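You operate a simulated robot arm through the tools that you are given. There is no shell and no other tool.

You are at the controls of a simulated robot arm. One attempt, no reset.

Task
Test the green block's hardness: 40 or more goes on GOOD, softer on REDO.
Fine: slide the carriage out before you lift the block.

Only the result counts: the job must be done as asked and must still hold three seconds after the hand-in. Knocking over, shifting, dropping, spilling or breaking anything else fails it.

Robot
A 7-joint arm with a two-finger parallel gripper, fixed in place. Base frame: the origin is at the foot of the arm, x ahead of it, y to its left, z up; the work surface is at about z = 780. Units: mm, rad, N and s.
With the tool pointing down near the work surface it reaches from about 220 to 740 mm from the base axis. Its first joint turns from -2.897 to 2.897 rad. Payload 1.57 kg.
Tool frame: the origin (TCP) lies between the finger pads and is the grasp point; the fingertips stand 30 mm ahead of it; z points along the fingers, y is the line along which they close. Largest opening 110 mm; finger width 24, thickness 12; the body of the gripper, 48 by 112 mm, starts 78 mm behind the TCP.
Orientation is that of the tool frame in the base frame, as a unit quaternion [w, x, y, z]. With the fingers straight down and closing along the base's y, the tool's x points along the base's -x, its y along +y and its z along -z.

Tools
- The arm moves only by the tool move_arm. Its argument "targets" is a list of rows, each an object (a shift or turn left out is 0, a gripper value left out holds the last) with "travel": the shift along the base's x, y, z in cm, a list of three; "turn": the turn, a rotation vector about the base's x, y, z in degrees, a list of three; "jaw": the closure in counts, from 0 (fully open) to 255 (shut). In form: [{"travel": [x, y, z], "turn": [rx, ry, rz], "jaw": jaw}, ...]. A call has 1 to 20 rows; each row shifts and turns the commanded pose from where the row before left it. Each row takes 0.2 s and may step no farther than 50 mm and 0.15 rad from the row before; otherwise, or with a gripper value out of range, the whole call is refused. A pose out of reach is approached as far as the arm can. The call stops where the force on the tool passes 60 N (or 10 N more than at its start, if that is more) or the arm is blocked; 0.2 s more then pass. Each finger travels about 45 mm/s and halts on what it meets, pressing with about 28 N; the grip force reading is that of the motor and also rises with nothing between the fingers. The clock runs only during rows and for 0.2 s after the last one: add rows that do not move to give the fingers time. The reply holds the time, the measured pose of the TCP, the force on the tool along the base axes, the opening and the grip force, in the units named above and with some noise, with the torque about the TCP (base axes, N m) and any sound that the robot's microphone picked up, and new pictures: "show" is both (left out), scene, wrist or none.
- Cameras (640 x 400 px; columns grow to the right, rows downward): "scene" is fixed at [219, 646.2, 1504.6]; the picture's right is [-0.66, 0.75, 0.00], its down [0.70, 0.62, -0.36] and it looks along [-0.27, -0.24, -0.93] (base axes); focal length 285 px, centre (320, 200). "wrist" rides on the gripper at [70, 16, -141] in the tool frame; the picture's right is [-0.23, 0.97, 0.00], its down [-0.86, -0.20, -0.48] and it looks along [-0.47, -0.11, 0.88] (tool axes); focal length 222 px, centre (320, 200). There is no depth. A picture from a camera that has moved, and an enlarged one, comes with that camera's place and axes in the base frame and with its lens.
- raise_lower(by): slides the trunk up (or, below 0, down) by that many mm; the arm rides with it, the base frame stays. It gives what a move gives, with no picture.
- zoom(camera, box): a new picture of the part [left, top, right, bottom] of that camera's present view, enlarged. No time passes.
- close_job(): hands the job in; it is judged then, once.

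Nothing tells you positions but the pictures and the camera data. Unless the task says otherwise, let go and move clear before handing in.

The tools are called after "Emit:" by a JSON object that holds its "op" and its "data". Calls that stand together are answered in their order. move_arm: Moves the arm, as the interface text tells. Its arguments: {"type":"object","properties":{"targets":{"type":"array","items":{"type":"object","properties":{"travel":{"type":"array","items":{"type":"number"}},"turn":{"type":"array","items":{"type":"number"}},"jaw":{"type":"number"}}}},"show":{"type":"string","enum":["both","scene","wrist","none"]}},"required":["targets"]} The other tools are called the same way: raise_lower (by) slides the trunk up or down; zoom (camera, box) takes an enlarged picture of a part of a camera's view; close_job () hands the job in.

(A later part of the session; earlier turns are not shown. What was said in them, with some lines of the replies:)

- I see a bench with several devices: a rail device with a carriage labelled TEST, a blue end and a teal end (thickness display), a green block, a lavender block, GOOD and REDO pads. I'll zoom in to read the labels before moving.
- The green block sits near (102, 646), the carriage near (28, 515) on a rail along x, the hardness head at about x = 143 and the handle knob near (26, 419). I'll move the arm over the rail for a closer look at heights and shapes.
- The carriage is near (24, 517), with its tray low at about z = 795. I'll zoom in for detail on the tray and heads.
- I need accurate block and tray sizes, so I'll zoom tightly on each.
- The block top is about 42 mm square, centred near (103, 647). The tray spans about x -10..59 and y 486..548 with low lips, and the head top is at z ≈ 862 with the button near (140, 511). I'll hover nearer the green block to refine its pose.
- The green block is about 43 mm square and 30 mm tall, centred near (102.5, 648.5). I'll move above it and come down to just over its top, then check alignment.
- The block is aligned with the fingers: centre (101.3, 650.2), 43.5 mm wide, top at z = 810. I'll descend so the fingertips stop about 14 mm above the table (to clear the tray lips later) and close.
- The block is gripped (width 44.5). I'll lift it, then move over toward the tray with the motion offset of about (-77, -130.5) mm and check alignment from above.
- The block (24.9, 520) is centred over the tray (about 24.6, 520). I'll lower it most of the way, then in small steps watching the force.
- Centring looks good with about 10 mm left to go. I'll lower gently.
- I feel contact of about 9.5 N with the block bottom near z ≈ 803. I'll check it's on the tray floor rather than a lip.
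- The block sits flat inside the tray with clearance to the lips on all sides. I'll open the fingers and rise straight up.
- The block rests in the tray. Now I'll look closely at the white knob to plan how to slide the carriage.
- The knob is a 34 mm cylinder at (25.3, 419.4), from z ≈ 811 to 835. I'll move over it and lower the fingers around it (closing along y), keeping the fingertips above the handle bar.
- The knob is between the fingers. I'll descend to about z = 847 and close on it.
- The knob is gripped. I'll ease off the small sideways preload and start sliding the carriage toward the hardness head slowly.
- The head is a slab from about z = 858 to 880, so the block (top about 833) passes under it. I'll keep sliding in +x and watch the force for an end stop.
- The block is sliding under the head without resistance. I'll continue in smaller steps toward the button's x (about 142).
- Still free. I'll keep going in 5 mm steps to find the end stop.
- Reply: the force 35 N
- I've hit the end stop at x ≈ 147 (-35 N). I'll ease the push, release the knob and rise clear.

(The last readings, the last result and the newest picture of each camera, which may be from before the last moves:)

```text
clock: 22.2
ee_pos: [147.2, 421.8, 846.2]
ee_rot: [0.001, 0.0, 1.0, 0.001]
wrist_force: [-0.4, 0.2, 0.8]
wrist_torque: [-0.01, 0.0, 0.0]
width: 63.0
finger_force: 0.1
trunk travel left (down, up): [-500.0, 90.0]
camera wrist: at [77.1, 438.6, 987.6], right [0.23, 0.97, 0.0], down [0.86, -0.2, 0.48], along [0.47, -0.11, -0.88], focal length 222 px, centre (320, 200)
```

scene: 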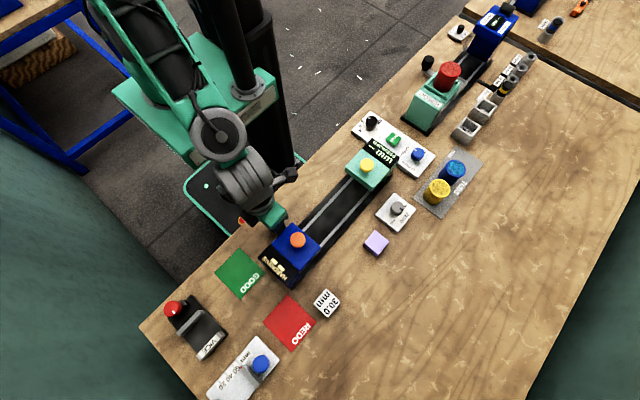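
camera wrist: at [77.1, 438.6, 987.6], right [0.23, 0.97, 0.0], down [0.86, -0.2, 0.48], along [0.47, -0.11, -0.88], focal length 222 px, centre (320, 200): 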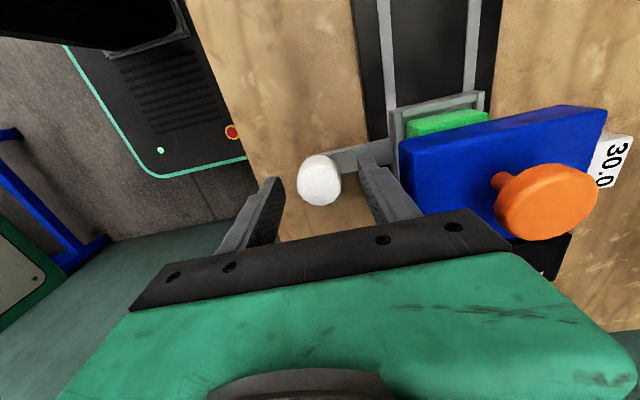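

The carriage is seated and the knob released. The orange button's top is near (143, 517, ~908). I'll rise well above it, close the fingers and move over the button.

Emit:
{"op": "move_arm", "data": {"targets": [{"travel": [0, 0, 4.0]}, {"travel": [0, 0, 4.8]}, {"travel": [0, 0, 4.8]}, {"travel": [-0.2, 3.0, 0], "jaw": 255}, {"travel": [-0.2, 3.2, 0]}, {"travel": [0, 3.2, 0]}, {"travel": [0, 0, 0]}, {"travel": [0, 0, 0]}]}}

```text
clock: 24.0
ee_pos: [140.8, 514.4, 984.5]
ee_rot: [0.001, 0.0, 1.0, 0.001]
wrist_force: [1.0, -0.1, 0.1]
wrist_torque: [0.01, 0.0, -0.02]
width: 0.4
finger_force: 20.7
trunk travel left (down, up): [-500.0, 90.0]
camera wrist: at [70.9, 531.9, 1125.3], right [0.23, 0.97, 0.0], down [0.86, -0.2, 0.48], along [0.47, -0.11, -0.88], focal length 222 px, centre (320, 200)
```

scene: 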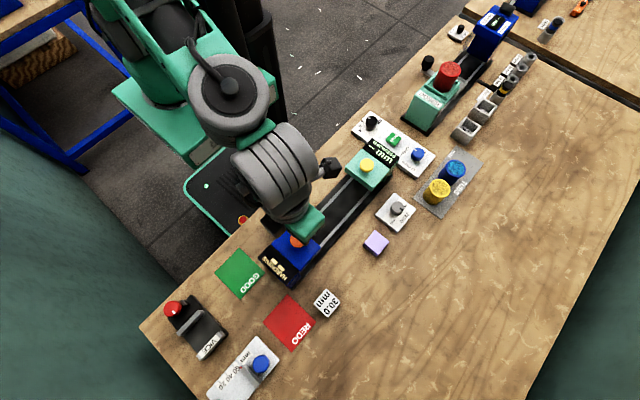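
wrist: 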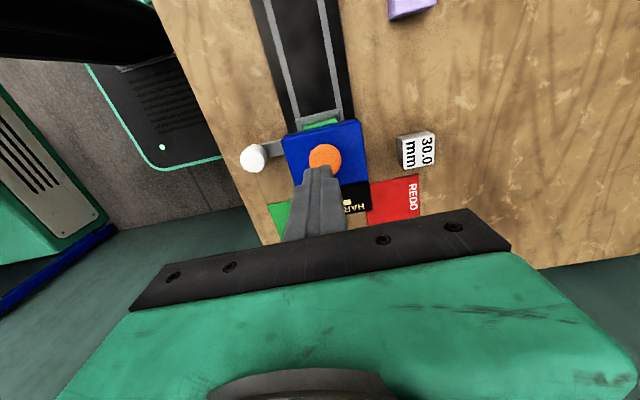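

Emit:
{"op": "zoom", "data": {"camera": "wrist", "box": [272, 110, 376, 180]}}

Emit:
{"op": "zoom", "data": {"camera": "scene", "box": [255, 215, 335, 285]}}

```text
5.71 times, centred on (324, 145) of wrist
camera zoom: at [70.9, 531.9, 1125.3], right [0.23, 0.97, 0.0], down [0.86, -0.2, 0.48], along [0.47, -0.11, -0.88], focal length 1269 px, centre (297, 514)
```

zoom: 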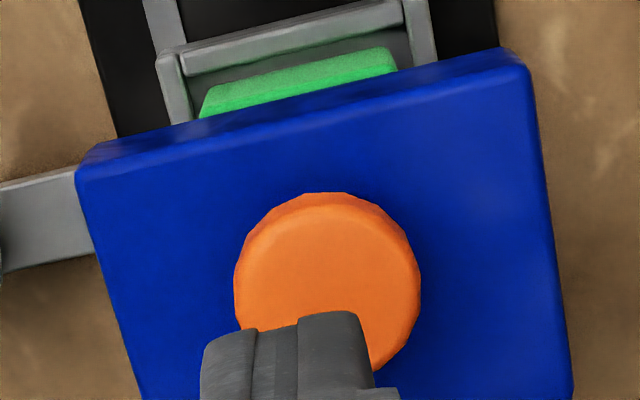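

```text
5.71 times, centred on (295, 250) of scene
camera zoom: at [219.0, 646.2, 1504.6], right [-0.66, 0.75, 0.0], down [0.7, 0.62, -0.36], along [-0.27, -0.24, -0.93], focal length 1628 px, centre (463, -86)
```

zoom: 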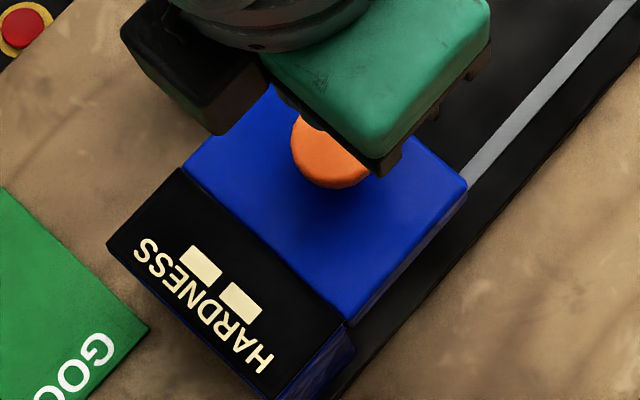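

I'm over the button, now centred near (144.5, 518). I'll come down close to it, then press in small steps.

Emit:
{"op": "move_arm", "data": {"targets": [{"travel": [0.1, 0.15, -3.0]}, {"travel": [0, 0, 0]}, {"travel": [0, 0, 0]}]}}

```text
clock: 24.8
ee_pos: [143.0, 517.7, 952.7]
ee_rot: [0.0, 0.0, 1.0, 0.0]
wrist_force: [-0.5, -0.3, -0.3]
wrist_torque: [0.03, 0.05, -0.02]
width: 0.0
finger_force: 21.2
trunk travel left (down, up): [-500.0, 90.0]
camera wrist: at [72.9, 533.6, 1093.8], right [0.23, 0.97, 0.0], down [0.86, -0.2, 0.48], along [0.47, -0.11, -0.88], focal length 222 px, centre (320, 200)
```

scene: 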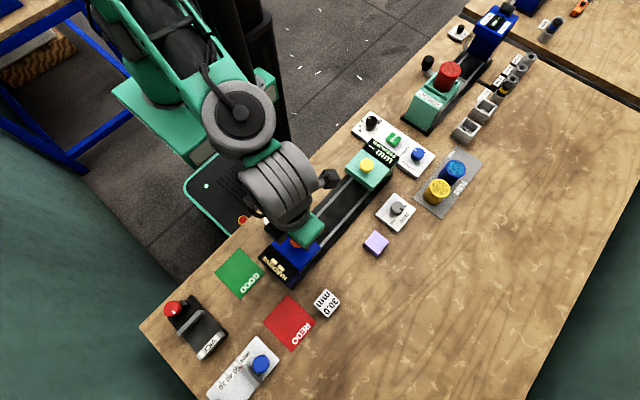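
wrist: 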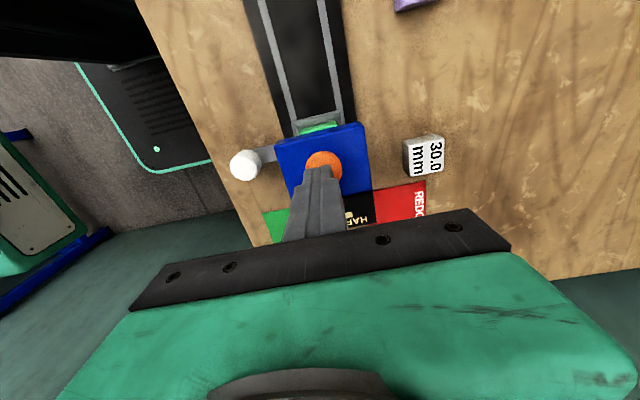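

Emit:
{"op": "move_arm", "data": {"targets": [{"travel": [0, 0, -0.4]}, {"travel": [0, 0, -0.4]}, {"travel": [0, 0, 0]}], "show": "scene"}}

```text
clock: 25.6
ee_pos: [143.9, 518.4, 944.3]
ee_rot: [0.0, 0.0, 1.0, 0.0]
wrist_force: [-1.0, 1.0, 0.8]
wrist_torque: [-0.04, -0.02, 0.01]
width: 0.0
finger_force: 20.9
trunk travel left (down, up): [-500.0, 90.0]
```

scene: 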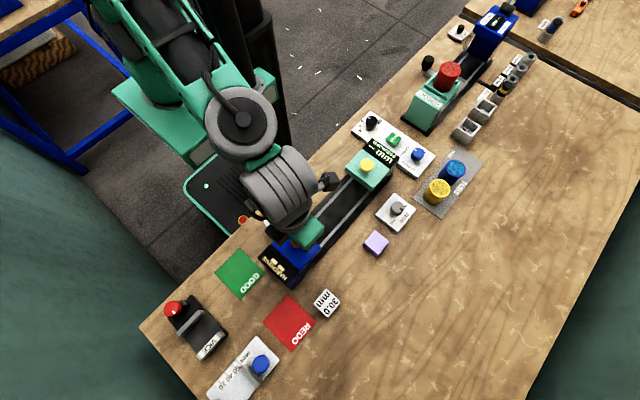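

No contact yet at z = 944. I'll continue downward in small steps.

Emit:
{"op": "move_arm", "data": {"targets": [{"travel": [0, 0, -0.3]}, {"travel": [0, 0, -0.3]}, {"travel": [0, 0, 0]}], "show": "none"}}

```text
clock: 26.4
ee_pos: [144.5, 517.4, 939.5]
ee_rot: [0.001, -0.002, 1.0, 0.001]
wrist_force: [-0.7, 0.3, 0.9]
wrist_torque: [-0.01, 0.02, 0.01]
width: 0.0
finger_force: 21.4
trunk travel left (down, up): [-500.0, 90.0]
```

Emit:
{"op": "move_arm", "data": {"targets": [{"travel": [0, 0, -0.3]}, {"travel": [0, 0, 0]}], "show": "none"}}

Emit:
{"op": "move_arm", "data": {"targets": [{"travel": [0, 0, -0.3]}, {"travel": [0, 0, 0]}], "show": "none"}}

```text
clock: 27.0
ee_pos: [144.2, 518.2, 936.3]
ee_rot: [0.001, 0.0, 1.0, 0.0]
wrist_force: [-0.5, 2.1, 1.8]
wrist_torque: [0.06, -0.01, -0.03]
width: 0.0
finger_force: 21.1
trunk travel left (down, up): [-500.0, 90.0]
```

```text
clock: 27.6
ee_pos: [145.5, 517.3, 933.9]
ee_rot: [0.0, 0.0, 1.0, 0.0]
wrist_force: [1.8, 0.7, 1.8]
wrist_torque: [0.05, -0.02, 0.0]
width: 0.0
finger_force: 21.4
trunk travel left (down, up): [-500.0, 90.0]
```

Emit:
{"op": "move_arm", "data": {"targets": [{"travel": [0, 0, -0.3]}, {"travel": [0, 0, 0]}], "show": "both"}}

Emit:
{"op": "zoom", "data": {"camera": "scene", "box": [255, 215, 335, 285]}}

```text
clock: 28.2
ee_pos: [144.6, 517.0, 933.6]
ee_rot: [0.0, -0.001, 1.0, 0.001]
wrist_force: [-1.3, -0.7, 17.3]
wrist_torque: [-0.04, 0.05, -0.07]
width: 0.1
finger_force: 21.6
trunk travel left (down, up): [-500.0, 90.0]
camera wrist: at [73.7, 533.0, 1073.4], right [0.23, 0.97, 0.0], down [0.85, -0.2, 0.48], along [0.47, -0.1, -0.88], focal length 222 px, centre (320, 200)
```

scene: 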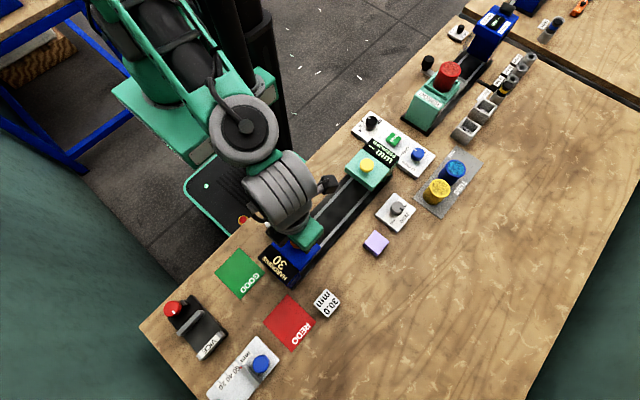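
wrist: 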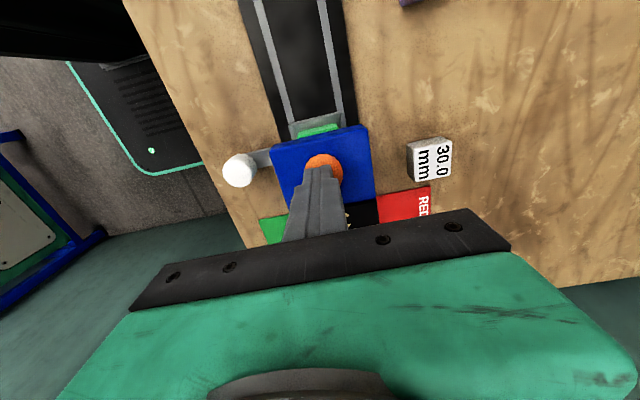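

```text
5.71 times, centred on (295, 250) of scene
camera zoom: at [219.0, 646.2, 1504.6], right [-0.66, 0.75, 0.0], down [0.7, 0.62, -0.36], along [-0.27, -0.24, -0.93], focal length 1628 px, centre (463, -86)
```

zoom: 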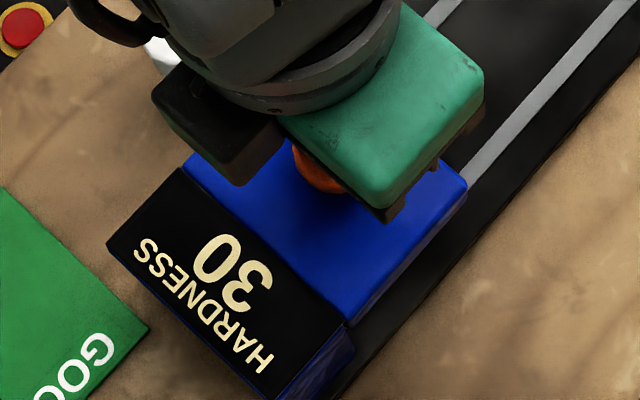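

The display now shows a number. I'll zoom in to read it carefully, since it's upside-down to the camera.

Emit:
{"op": "zoom", "data": {"camera": "scene", "box": [266, 238, 304, 274]}}

Emit:
{"op": "move_arm", "data": {"targets": [{"travel": [0, 0, -0.1]}, {"travel": [0, 0, 0]}, {"travel": [0, 0, 0]}, {"travel": [0, 0, 0]}, {"travel": [0, 0, 0]}], "show": "none"}}

Emit:
{"op": "zoom", "data": {"camera": "scene", "box": [266, 238, 304, 274]}}

```text
11.11 times, centred on (285, 256) of scene
camera zoom: at [219.0, 646.2, 1504.6], right [-0.66, 0.75, 0.0], down [0.7, 0.62, -0.36], along [-0.27, -0.24, -0.93], focal length 3166 px, centre (709, -422)
```

zoom: 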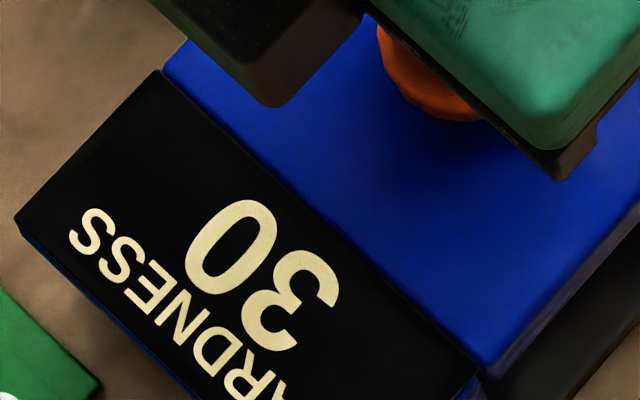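

```text
clock: 29.4
ee_pos: [143.0, 517.1, 931.0]
ee_rot: [0.001, -0.001, 1.0, 0.004]
wrist_force: [-1.7, 4.3, 36.1]
wrist_torque: [0.11, 0.09, 0.09]
width: 0.0
finger_force: 21.0
trunk travel left (down, up): [-500.0, 90.0]
```

```text
11.11 times, centred on (285, 256) of scene
camera zoom: at [219.0, 646.2, 1504.6], right [-0.66, 0.75, 0.0], down [0.7, 0.62, -0.36], along [-0.27, -0.24, -0.93], focal length 3166 px, centre (709, -422)
```

zoom: 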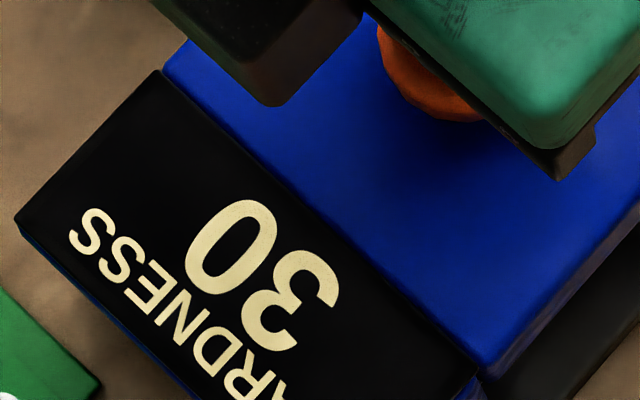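

The reading is a steady 30 ("3" nearest the H end, then "0"), which is softer than 40, so the block goes on REDO. I'll release the button, rise, reopen the fingers and go back over the knob to slide the carriage out.

Emit:
{"op": "move_arm", "data": {"targets": [{"travel": [0, 0, 2.0]}, {"travel": [0, 0, 4.0]}, {"travel": [0.1, -3.2, 0], "jaw": 100}, {"travel": [0.1, -3.2, 0]}, {"travel": [0.1, -3.15, 0]}, {"travel": [0, 0, 0]}, {"travel": [0, 0, -4.5]}, {"travel": [0, 0, -4.0]}, {"travel": [0, 0, 0]}]}}

Emit:
{"op": "zoom", "data": {"camera": "scene", "box": [240, 200, 340, 290]}}

```text
clock: 31.4
ee_pos: [149.4, 423.5, 903.7]
ee_rot: [0.0, 0.0, 1.0, -0.001]
wrist_force: [-0.2, -0.1, -0.5]
wrist_torque: [0.0, 0.01, 0.01]
width: 66.9
finger_force: 0.0
trunk travel left (down, up): [-500.0, 90.0]
camera wrist: at [78.1, 439.6, 1044.8], right [0.23, 0.97, 0.0], down [0.86, -0.2, 0.48], along [0.47, -0.11, -0.88], focal length 222 px, centre (320, 200)
```

scene: 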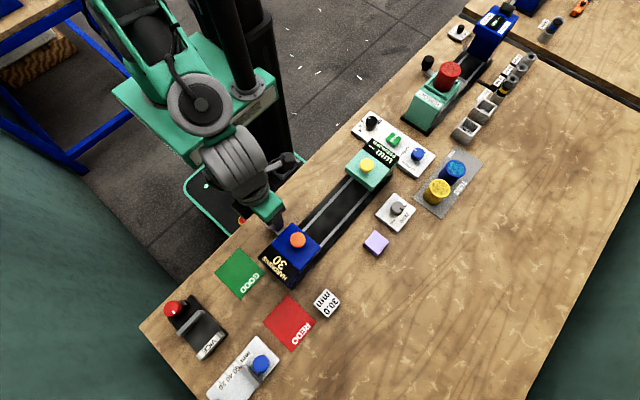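
wrist: 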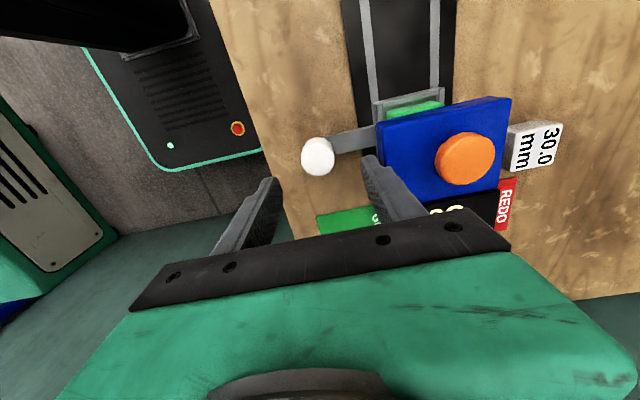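

```text
4.44 times, centred on (290, 245) of scene
camera zoom: at [219.0, 646.2, 1504.6], right [-0.66, 0.75, 0.0], down [0.7, 0.62, -0.36], along [-0.27, -0.24, -0.93], focal length 1267 px, centre (453, 0)
```

zoom: 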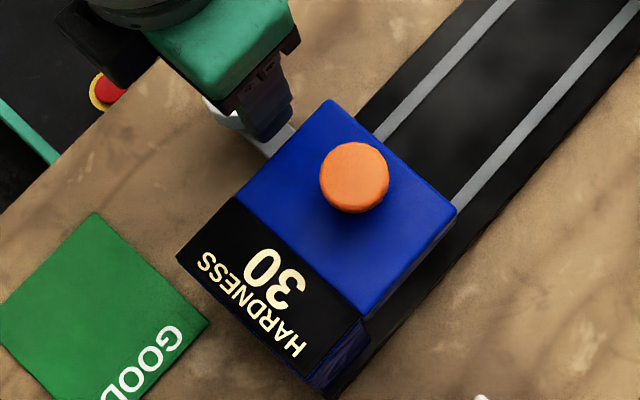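

The reading stays at 30. I'll lower around the knob, grip it and slide the carriage back out to the middle of the rail.

Emit:
{"op": "move_arm", "data": {"targets": [{"travel": [0, 0, -3.0]}, {"travel": [0, 0, -2.7]}, {"travel": [0, 0, 0]}, {"jaw": 255}, {"jaw": 255}, {"jaw": 255}, {"jaw": 255}], "show": "wrist"}}

```text
clock: 33.0
ee_pos: [145.8, 422.1, 846.5]
ee_rot: [0.0, 0.001, 1.0, -0.001]
wrist_force: [-0.1, -2.0, -1.8]
wrist_torque: [0.34, -0.05, 0.01]
width: 33.6
finger_force: 32.2
trunk travel left (down, up): [-500.0, 90.0]
camera wrist: at [76.6, 438.7, 987.9], right [0.23, 0.97, 0.0], down [0.86, -0.2, 0.48], along [0.47, -0.11, -0.88], focal length 222 px, centre (320, 200)
```

wrist: 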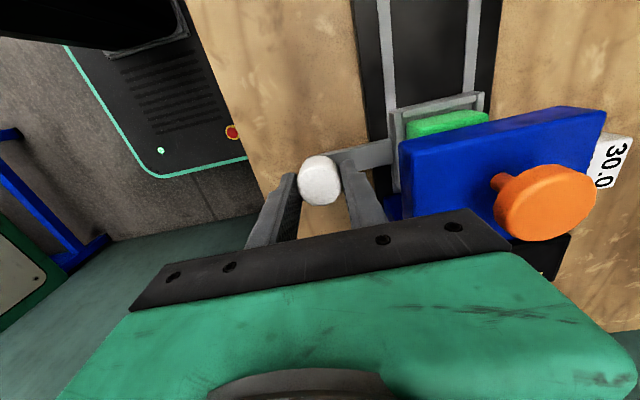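

Emit:
{"op": "move_arm", "data": {"targets": [{"travel": [-0.4, 0, 0]}, {"travel": [-0.8, 0, 0]}, {"travel": [-1.0, 0, 0]}, {"travel": [-1.0, 0, 0]}, {"travel": [-1.0, 0, 0]}, {"travel": [-1.0, 0, 0]}, {"travel": [-1.0, 0, 0]}, {"travel": [-1.0, 0, 0]}, {"travel": [-1.0, 0, 0]}, {"travel": [-1.0, 0, 0]}, {"travel": [-1.0, 0, 0]}, {"travel": [-1.0, 0, 0]}, {"travel": [-0.7, 0, 0]}, {"travel": [-0.3, 0, 0]}, {"travel": [0, 0, 0]}]}}

```text
clock: 36.2
ee_pos: [25.4, 421.8, 846.4]
ee_rot: [0.0, 0.0, 1.0, 0.0]
wrist_force: [2.8, -2.4, 3.0]
wrist_torque: [-0.66, -0.17, 0.16]
width: 33.5
finger_force: 40.9
trunk travel left (down, up): [-500.0, 90.0]
camera wrist: at [-45.2, 438.6, 987.9], right [0.23, 0.97, 0.0], down [0.86, -0.2, 0.48], along [0.47, -0.11, -0.88], focal length 222 px, centre (320, 200)
```

scene: 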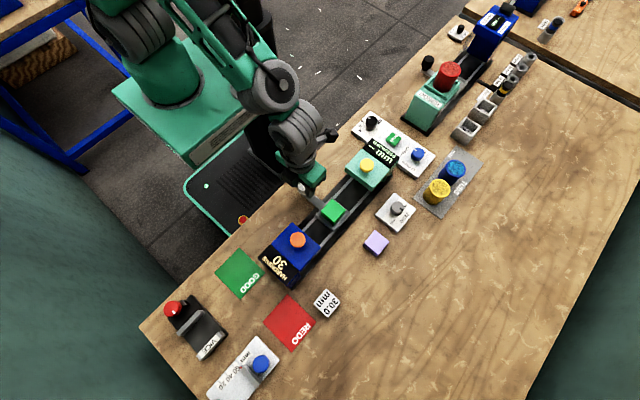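
wrist: 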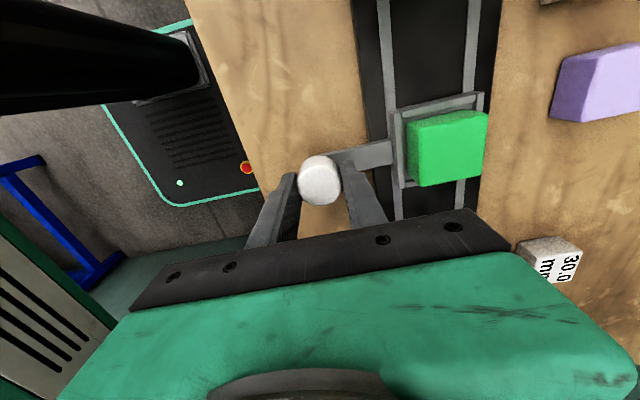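

The carriage is back out at x ≈ 25 with the block in the tray. I'll release the knob, rise, and move over the block.

Emit:
{"op": "move_arm", "data": {"targets": [{"jaw": 95}, {"jaw": 95}, {"jaw": 95}, {"jaw": 95}, {"travel": [0, 0, 3.5]}, {"travel": [0, 0, 4.0]}, {"travel": [0, 3.3, 0]}, {"travel": [0, 3.3, 0]}, {"travel": [0, 3.1, 0]}, {"travel": [0, 0, 0]}, {"travel": [0, 0, 0]}]}}

Emit:
{"op": "zoom", "data": {"camera": "wrist", "box": [256, 110, 384, 220]}}

```text
clock: 38.6
ee_pos: [26.2, 520.6, 920.4]
ee_rot: [0.0, 0.0, 1.0, 0.0]
wrist_force: [-0.2, -0.4, -0.1]
wrist_torque: [-0.01, 0.01, 0.02]
width: 69.2
finger_force: 0.1
trunk travel left (down, up): [-500.0, 90.0]
camera wrist: at [-43.4, 537.0, 1061.7], right [0.23, 0.97, 0.0], down [0.86, -0.2, 0.48], along [0.47, -0.11, -0.88], focal length 222 px, centre (320, 200)
```

scene: 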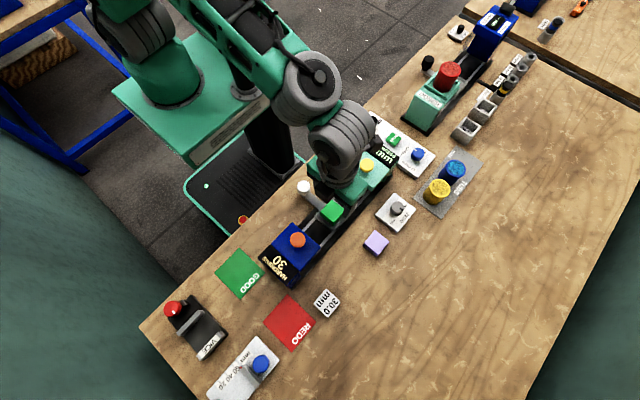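
wrist: 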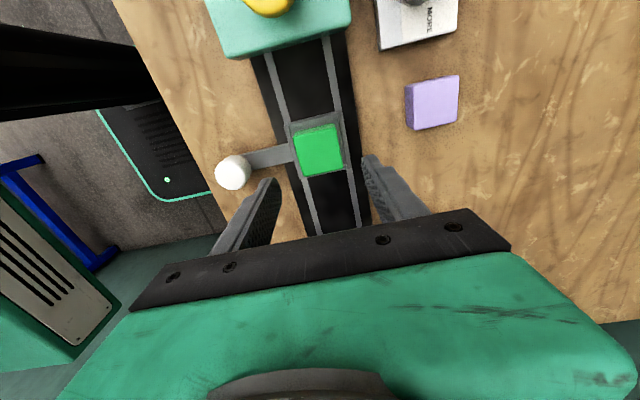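

```text
3.64 times, centred on (320, 165) of wrist
camera zoom: at [-43.4, 537.0, 1061.7], right [0.23, 0.97, 0.0], down [0.86, -0.2, 0.48], along [0.47, -0.11, -0.88], focal length 808 px, centre (320, 327)
```

zoom: 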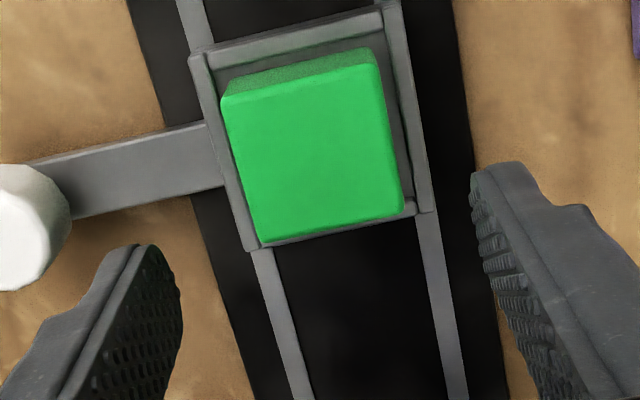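

The block is still square in the tray, centred near (23, 520). I'll descend around it with the fingertips above the lips and grip it.

Emit:
{"op": "move_arm", "data": {"targets": [{"travel": [-0.2, 0.03, -2.5]}, {"travel": [0, 0, -2.5]}, {"travel": [0, 0, -2.4]}, {"travel": [0, 0, 0]}, {"jaw": 255}, {"jaw": 255}, {"jaw": 255}, {"jaw": 255}, {"jaw": 255}]}}

```text
clock: 40.6
ee_pos: [24.8, 518.3, 847.6]
ee_rot: [0.0, 0.0, 1.0, 0.0]
wrist_force: [-0.3, 0.0, 0.1]
wrist_torque: [0.0, 0.01, -0.01]
width: 44.6
finger_force: 27.9
trunk travel left (down, up): [-500.0, 90.0]
camera wrist: at [-45.8, 535.4, 988.2], right [0.23, 0.97, 0.0], down [0.86, -0.2, 0.48], along [0.47, -0.11, -0.88], focal length 222 px, centre (320, 200)
```

scene: 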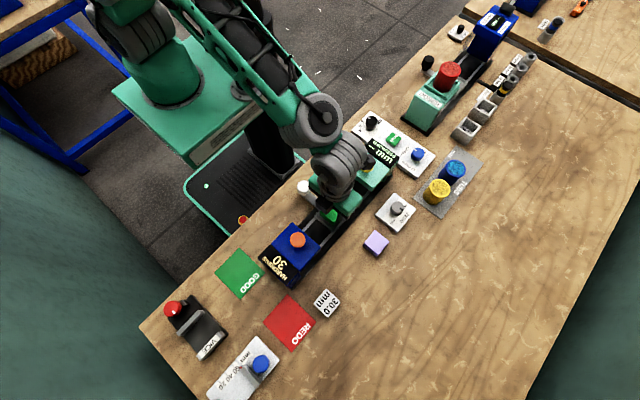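
wrist: 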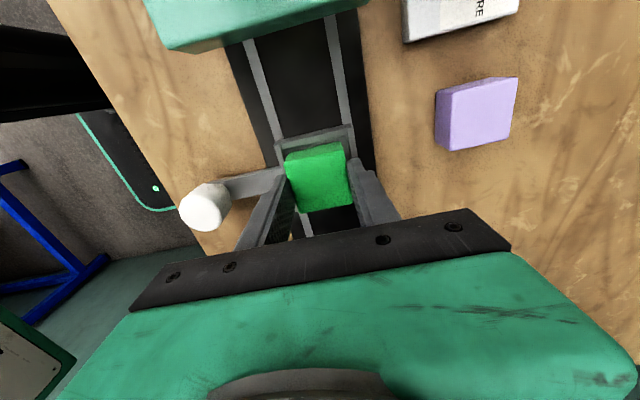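

The block is gripped and the carriage is out, so lifting is fine now. I'll lift, move clear in +y, then over to the REDO pad near (286, 611).

Emit:
{"op": "move_arm", "data": {"targets": [{"travel": [0, 0, 2.0]}, {"travel": [0, 0, 3.5]}, {"travel": [0, 0, 3.5]}, {"travel": [0, 3.0, 0]}, {"travel": [0, 3.1, 0]}, {"travel": [0, 3.0, 0]}, {"travel": [0, 0, 0]}]}}

```text
clock: 42.2
ee_pos: [23.6, 610.9, 937.7]
ee_rot: [0.0, 0.0, 1.0, 0.001]
wrist_force: [0.0, -0.4, -0.7]
wrist_torque: [0.03, 0.03, -0.02]
width: 44.3
finger_force: 28.3
trunk travel left (down, up): [-500.0, 90.0]
camera wrist: at [-46.6, 627.6, 1078.8], right [0.23, 0.97, 0.0], down [0.86, -0.2, 0.48], along [0.47, -0.11, -0.88], focal length 222 px, centre (320, 200)
```

scene: 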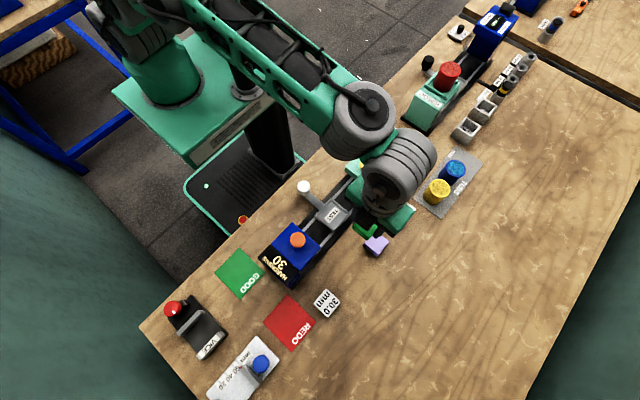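
wrist: 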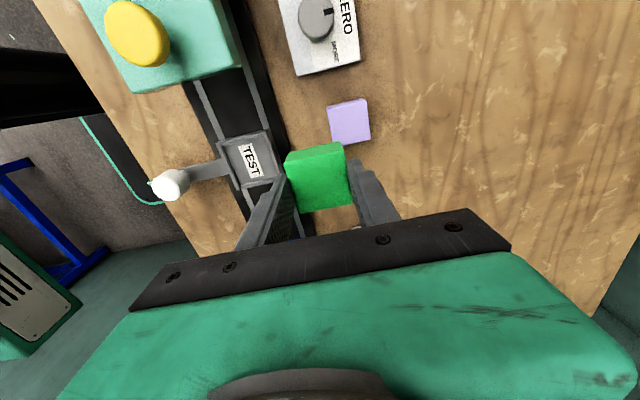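

The block came out cleanly and is clear of the instrument. Now I'll carry it in +x to the REDO pad.

Emit:
{"op": "move_arm", "data": {"targets": [{"travel": [4.3, 0, 0]}, {"travel": [4.4, 0, 0]}, {"travel": [4.4, 0, 0]}, {"travel": [4.4, 0, 0]}, {"travel": [4.4, 0, 0]}, {"travel": [4.3, 0, 0]}, {"travel": [0, 0, 0]}, {"travel": [0, 0, 0]}]}}

Emit:
{"op": "zoom", "data": {"camera": "scene", "box": [230, 260, 350, 370]}}

```text
clock: 44.0
ee_pos: [285.3, 611.6, 936.8]
ee_rot: [0.001, -0.002, 1.0, 0.0]
wrist_force: [0.3, -0.5, 0.5]
wrist_torque: [0.0, 0.0, -0.01]
width: 44.2
finger_force: 27.7
trunk travel left (down, up): [-500.0, 90.0]
camera wrist: at [215.0, 627.8, 1078.0], right [0.23, 0.97, 0.0], down [0.86, -0.2, 0.48], along [0.47, -0.11, -0.88], focal length 222 px, centre (320, 200)
```

scene: 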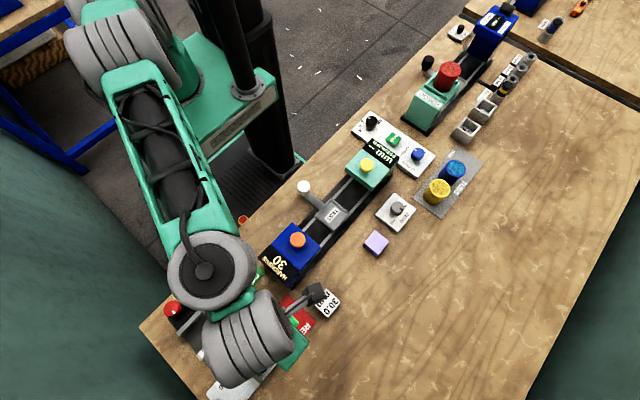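
wrist: 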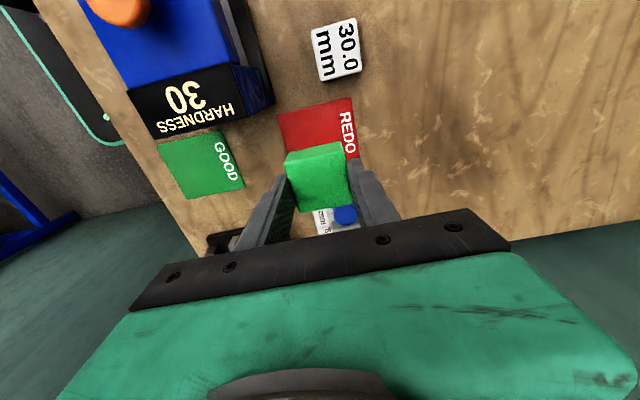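

```text
3.64 times, centred on (290, 315) of scene
camera zoom: at [219.0, 646.2, 1504.6], right [-0.66, 0.75, 0.0], down [0.7, 0.62, -0.36], along [-0.27, -0.24, -0.93], focal length 1036 px, centre (429, -218)
```

zoom: 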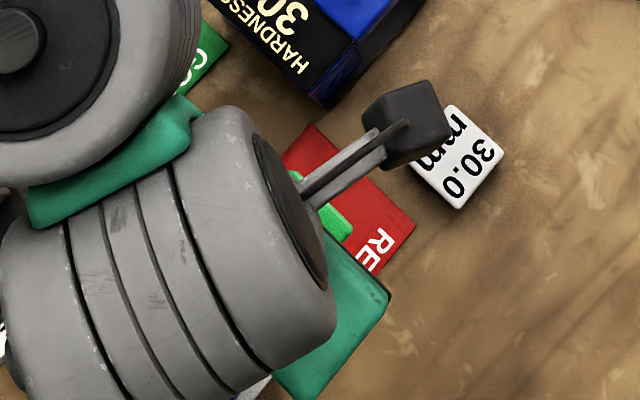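

I'm over the REDO pad (about x 243..328, y 565..660), with the block centred on it. I'll lower it to just above the pad.

Emit:
{"op": "move_arm", "data": {"targets": [{"travel": [0.05, 0.1, -3.5]}, {"travel": [0, 0, -3.5]}, {"travel": [0, 0, -3.3]}, {"travel": [0, 0, 0]}, {"travel": [0, 0, 0]}]}}

Emit:
{"op": "zoom", "data": {"camera": "wrist", "box": [230, 60, 410, 220]}}

```text
clock: 45.2
ee_pos: [286.6, 612.9, 836.6]
ee_rot: [0.0, 0.0, 1.0, 0.0]
wrist_force: [0.3, -0.4, 0.3]
wrist_torque: [-0.01, 0.0, 0.0]
width: 44.5
finger_force: 27.8
trunk travel left (down, up): [-500.0, 90.0]
camera wrist: at [215.6, 628.7, 977.3], right [0.23, 0.97, 0.0], down [0.86, -0.2, 0.48], along [0.47, -0.11, -0.88], focal length 222 px, centre (320, 200)
```

scene: 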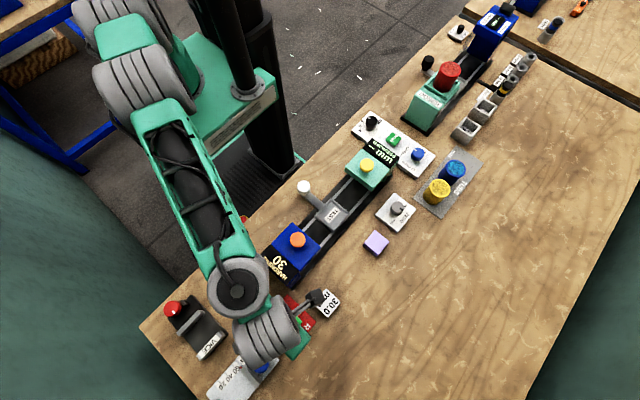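
wrist: 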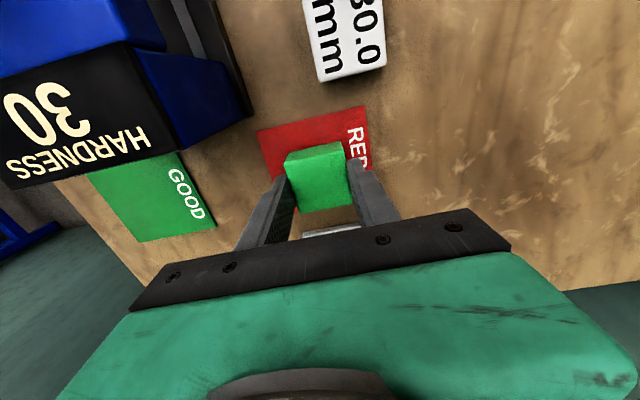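

```text
2.50 times, centred on (320, 140) of wrist
camera zoom: at [215.6, 628.7, 977.3], right [0.23, 0.97, 0.0], down [0.86, -0.2, 0.48], along [0.47, -0.11, -0.88], focal length 555 px, centre (320, 350)
```

zoom: 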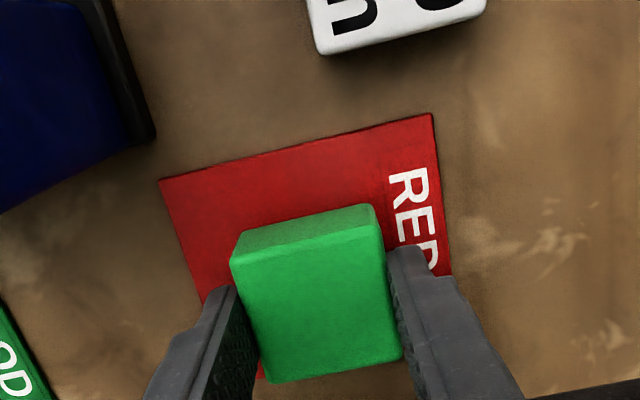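

The block is well inside the pad's outline. I'll lower the last centimetre gently.

Emit:
{"op": "move_arm", "data": {"targets": [{"travel": [0, 0, -0.5]}, {"travel": [0, 0, -0.3]}, {"travel": [0, 0, 0]}], "show": "none"}}

Emit:
{"op": "move_arm", "data": {"targets": [{"travel": [0, 0, -0.15]}, {"travel": [0, 0, 0]}], "show": "none"}}

```text
clock: 46.0
ee_pos: [286.0, 611.2, 827.0]
ee_rot: [0.0, 0.0, 1.0, 0.0]
wrist_force: [-0.2, 0.7, -1.2]
wrist_torque: [0.03, 0.02, 0.0]
width: 44.3
finger_force: 27.7
trunk travel left (down, up): [-500.0, 90.0]
```

```text
clock: 46.6
ee_pos: [286.5, 611.8, 825.1]
ee_rot: [0.0, 0.0, 1.0, 0.001]
wrist_force: [-1.0, -2.1, 5.4]
wrist_torque: [-0.09, 0.03, 0.01]
width: 44.2
finger_force: 27.6
trunk travel left (down, up): [-500.0, 90.0]
```

Light contact with the pad (5 N). I'll release and rise straight up, then retreat.

Emit:
{"op": "move_arm", "data": {"targets": [{"jaw": 95}, {"jaw": 95}, {"jaw": 95}, {"jaw": 95}, {"travel": [0, 0, 2.5]}, {"travel": [0, 0, 4.0]}, {"travel": [0, 0, 4.0]}, {"travel": [0, 0, 0]}]}}

```text
clock: 48.4
ee_pos: [285.0, 611.7, 930.4]
ee_rot: [0.0, 0.0, 1.0, -0.001]
wrist_force: [-0.2, -0.8, -0.4]
wrist_torque: [0.04, 0.0, 0.02]
width: 69.1
finger_force: 0.0
trunk travel left (down, up): [-500.0, 90.0]
camera wrist: at [214.1, 627.9, 1071.5], right [0.23, 0.97, 0.0], down [0.86, -0.2, 0.48], along [0.47, -0.11, -0.88], focal length 222 px, centre (320, 200)
```

scene: 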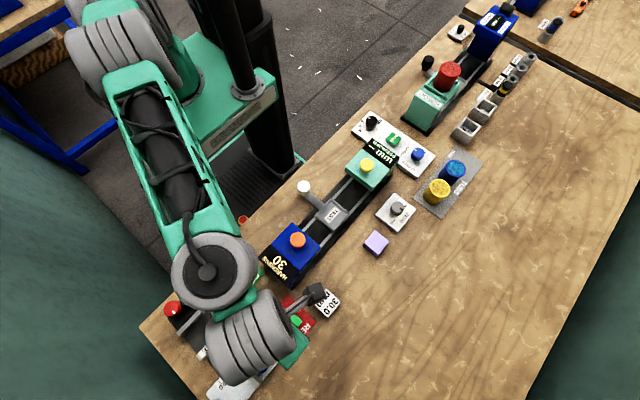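
wrist: 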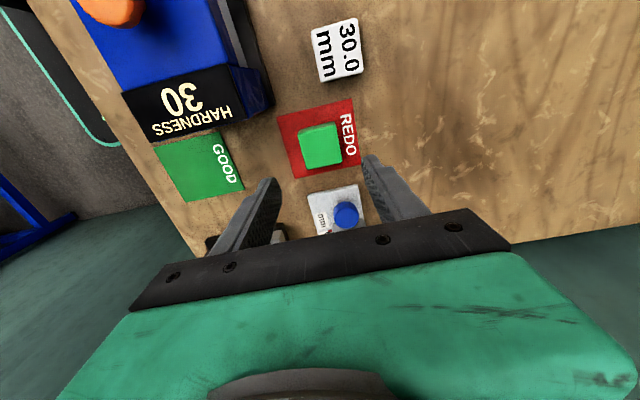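

The block is resting inside the REDO pad. I'll retreat upward and away to confirm from the scene camera.

Emit:
{"op": "move_arm", "data": {"targets": [{"travel": [0, 0, 4.5]}, {"travel": [0, 0, 4.5]}, {"travel": [-4.5, 0, 0]}, {"travel": [-4.5, 0, 0]}, {"travel": [-4.5, -1.5, 0]}, {"travel": [-4.5, -1.5, 0]}, {"travel": [-4.5, -1.5, 0]}, {"travel": [0, 0, 0]}, {"travel": [0, 0, 0]}]}}

Emit:
{"op": "zoom", "data": {"camera": "scene", "box": [200, 200, 400, 380]}}

```text
clock: 50.4
ee_pos: [59.8, 568.5, 1019.5]
ee_rot: [0.0, 0.0, 1.0, 0.0]
wrist_force: [0.6, 0.7, 0.0]
wrist_torque: [0.01, 0.03, -0.01]
width: 68.9
finger_force: 0.0
trunk travel left (down, up): [-500.0, 90.0]
camera wrist: at [-10.5, 583.7, 1160.8], right [0.23, 0.97, 0.0], down [0.86, -0.2, 0.48], along [0.47, -0.11, -0.88], focal length 222 px, centre (320, 200)
```

scene: 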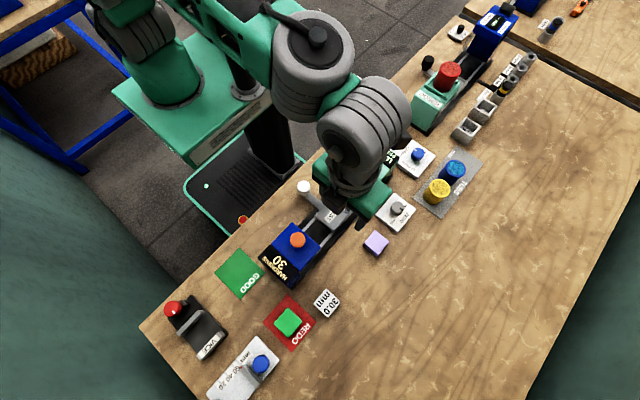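
wrist: 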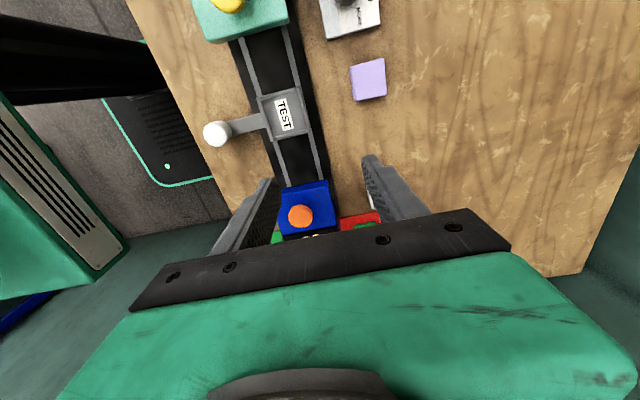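

```text
2.22 times, centred on (300, 290) of scene
camera zoom: at [219.0, 646.2, 1504.6], right [-0.66, 0.75, 0.0], down [0.7, 0.62, -0.36], along [-0.27, -0.24, -0.93], focal length 633 px, centre (364, 0)
```

zoom: 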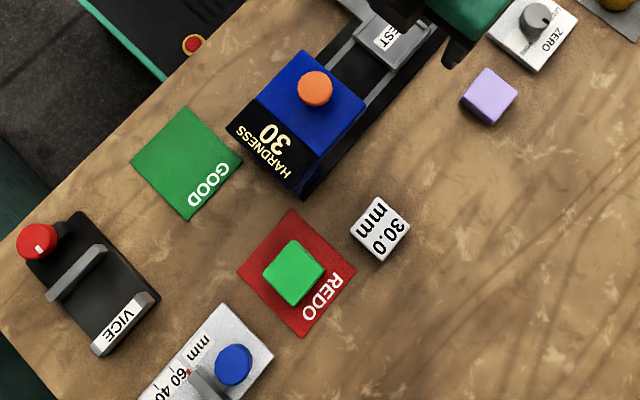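

The green block sits flat inside the REDO pad, reading 30 on the display. The carriage is out, the other objects are where they were, and the arm is clear, so I'm handing in.

Emit:
{"op": "close_job", "data": {}}

```text
The job is handed in.
```

The green block measured 30 for hardness, below the 40 limit, so I put it on REDO.

I slid the carriage back out before lifting the block. At hand-in the block lay inside the pad with the gripper open and the arm clear. Nothing else appeared to have moved in the last camera view. The hand-in was accepted, but no verdict came back.
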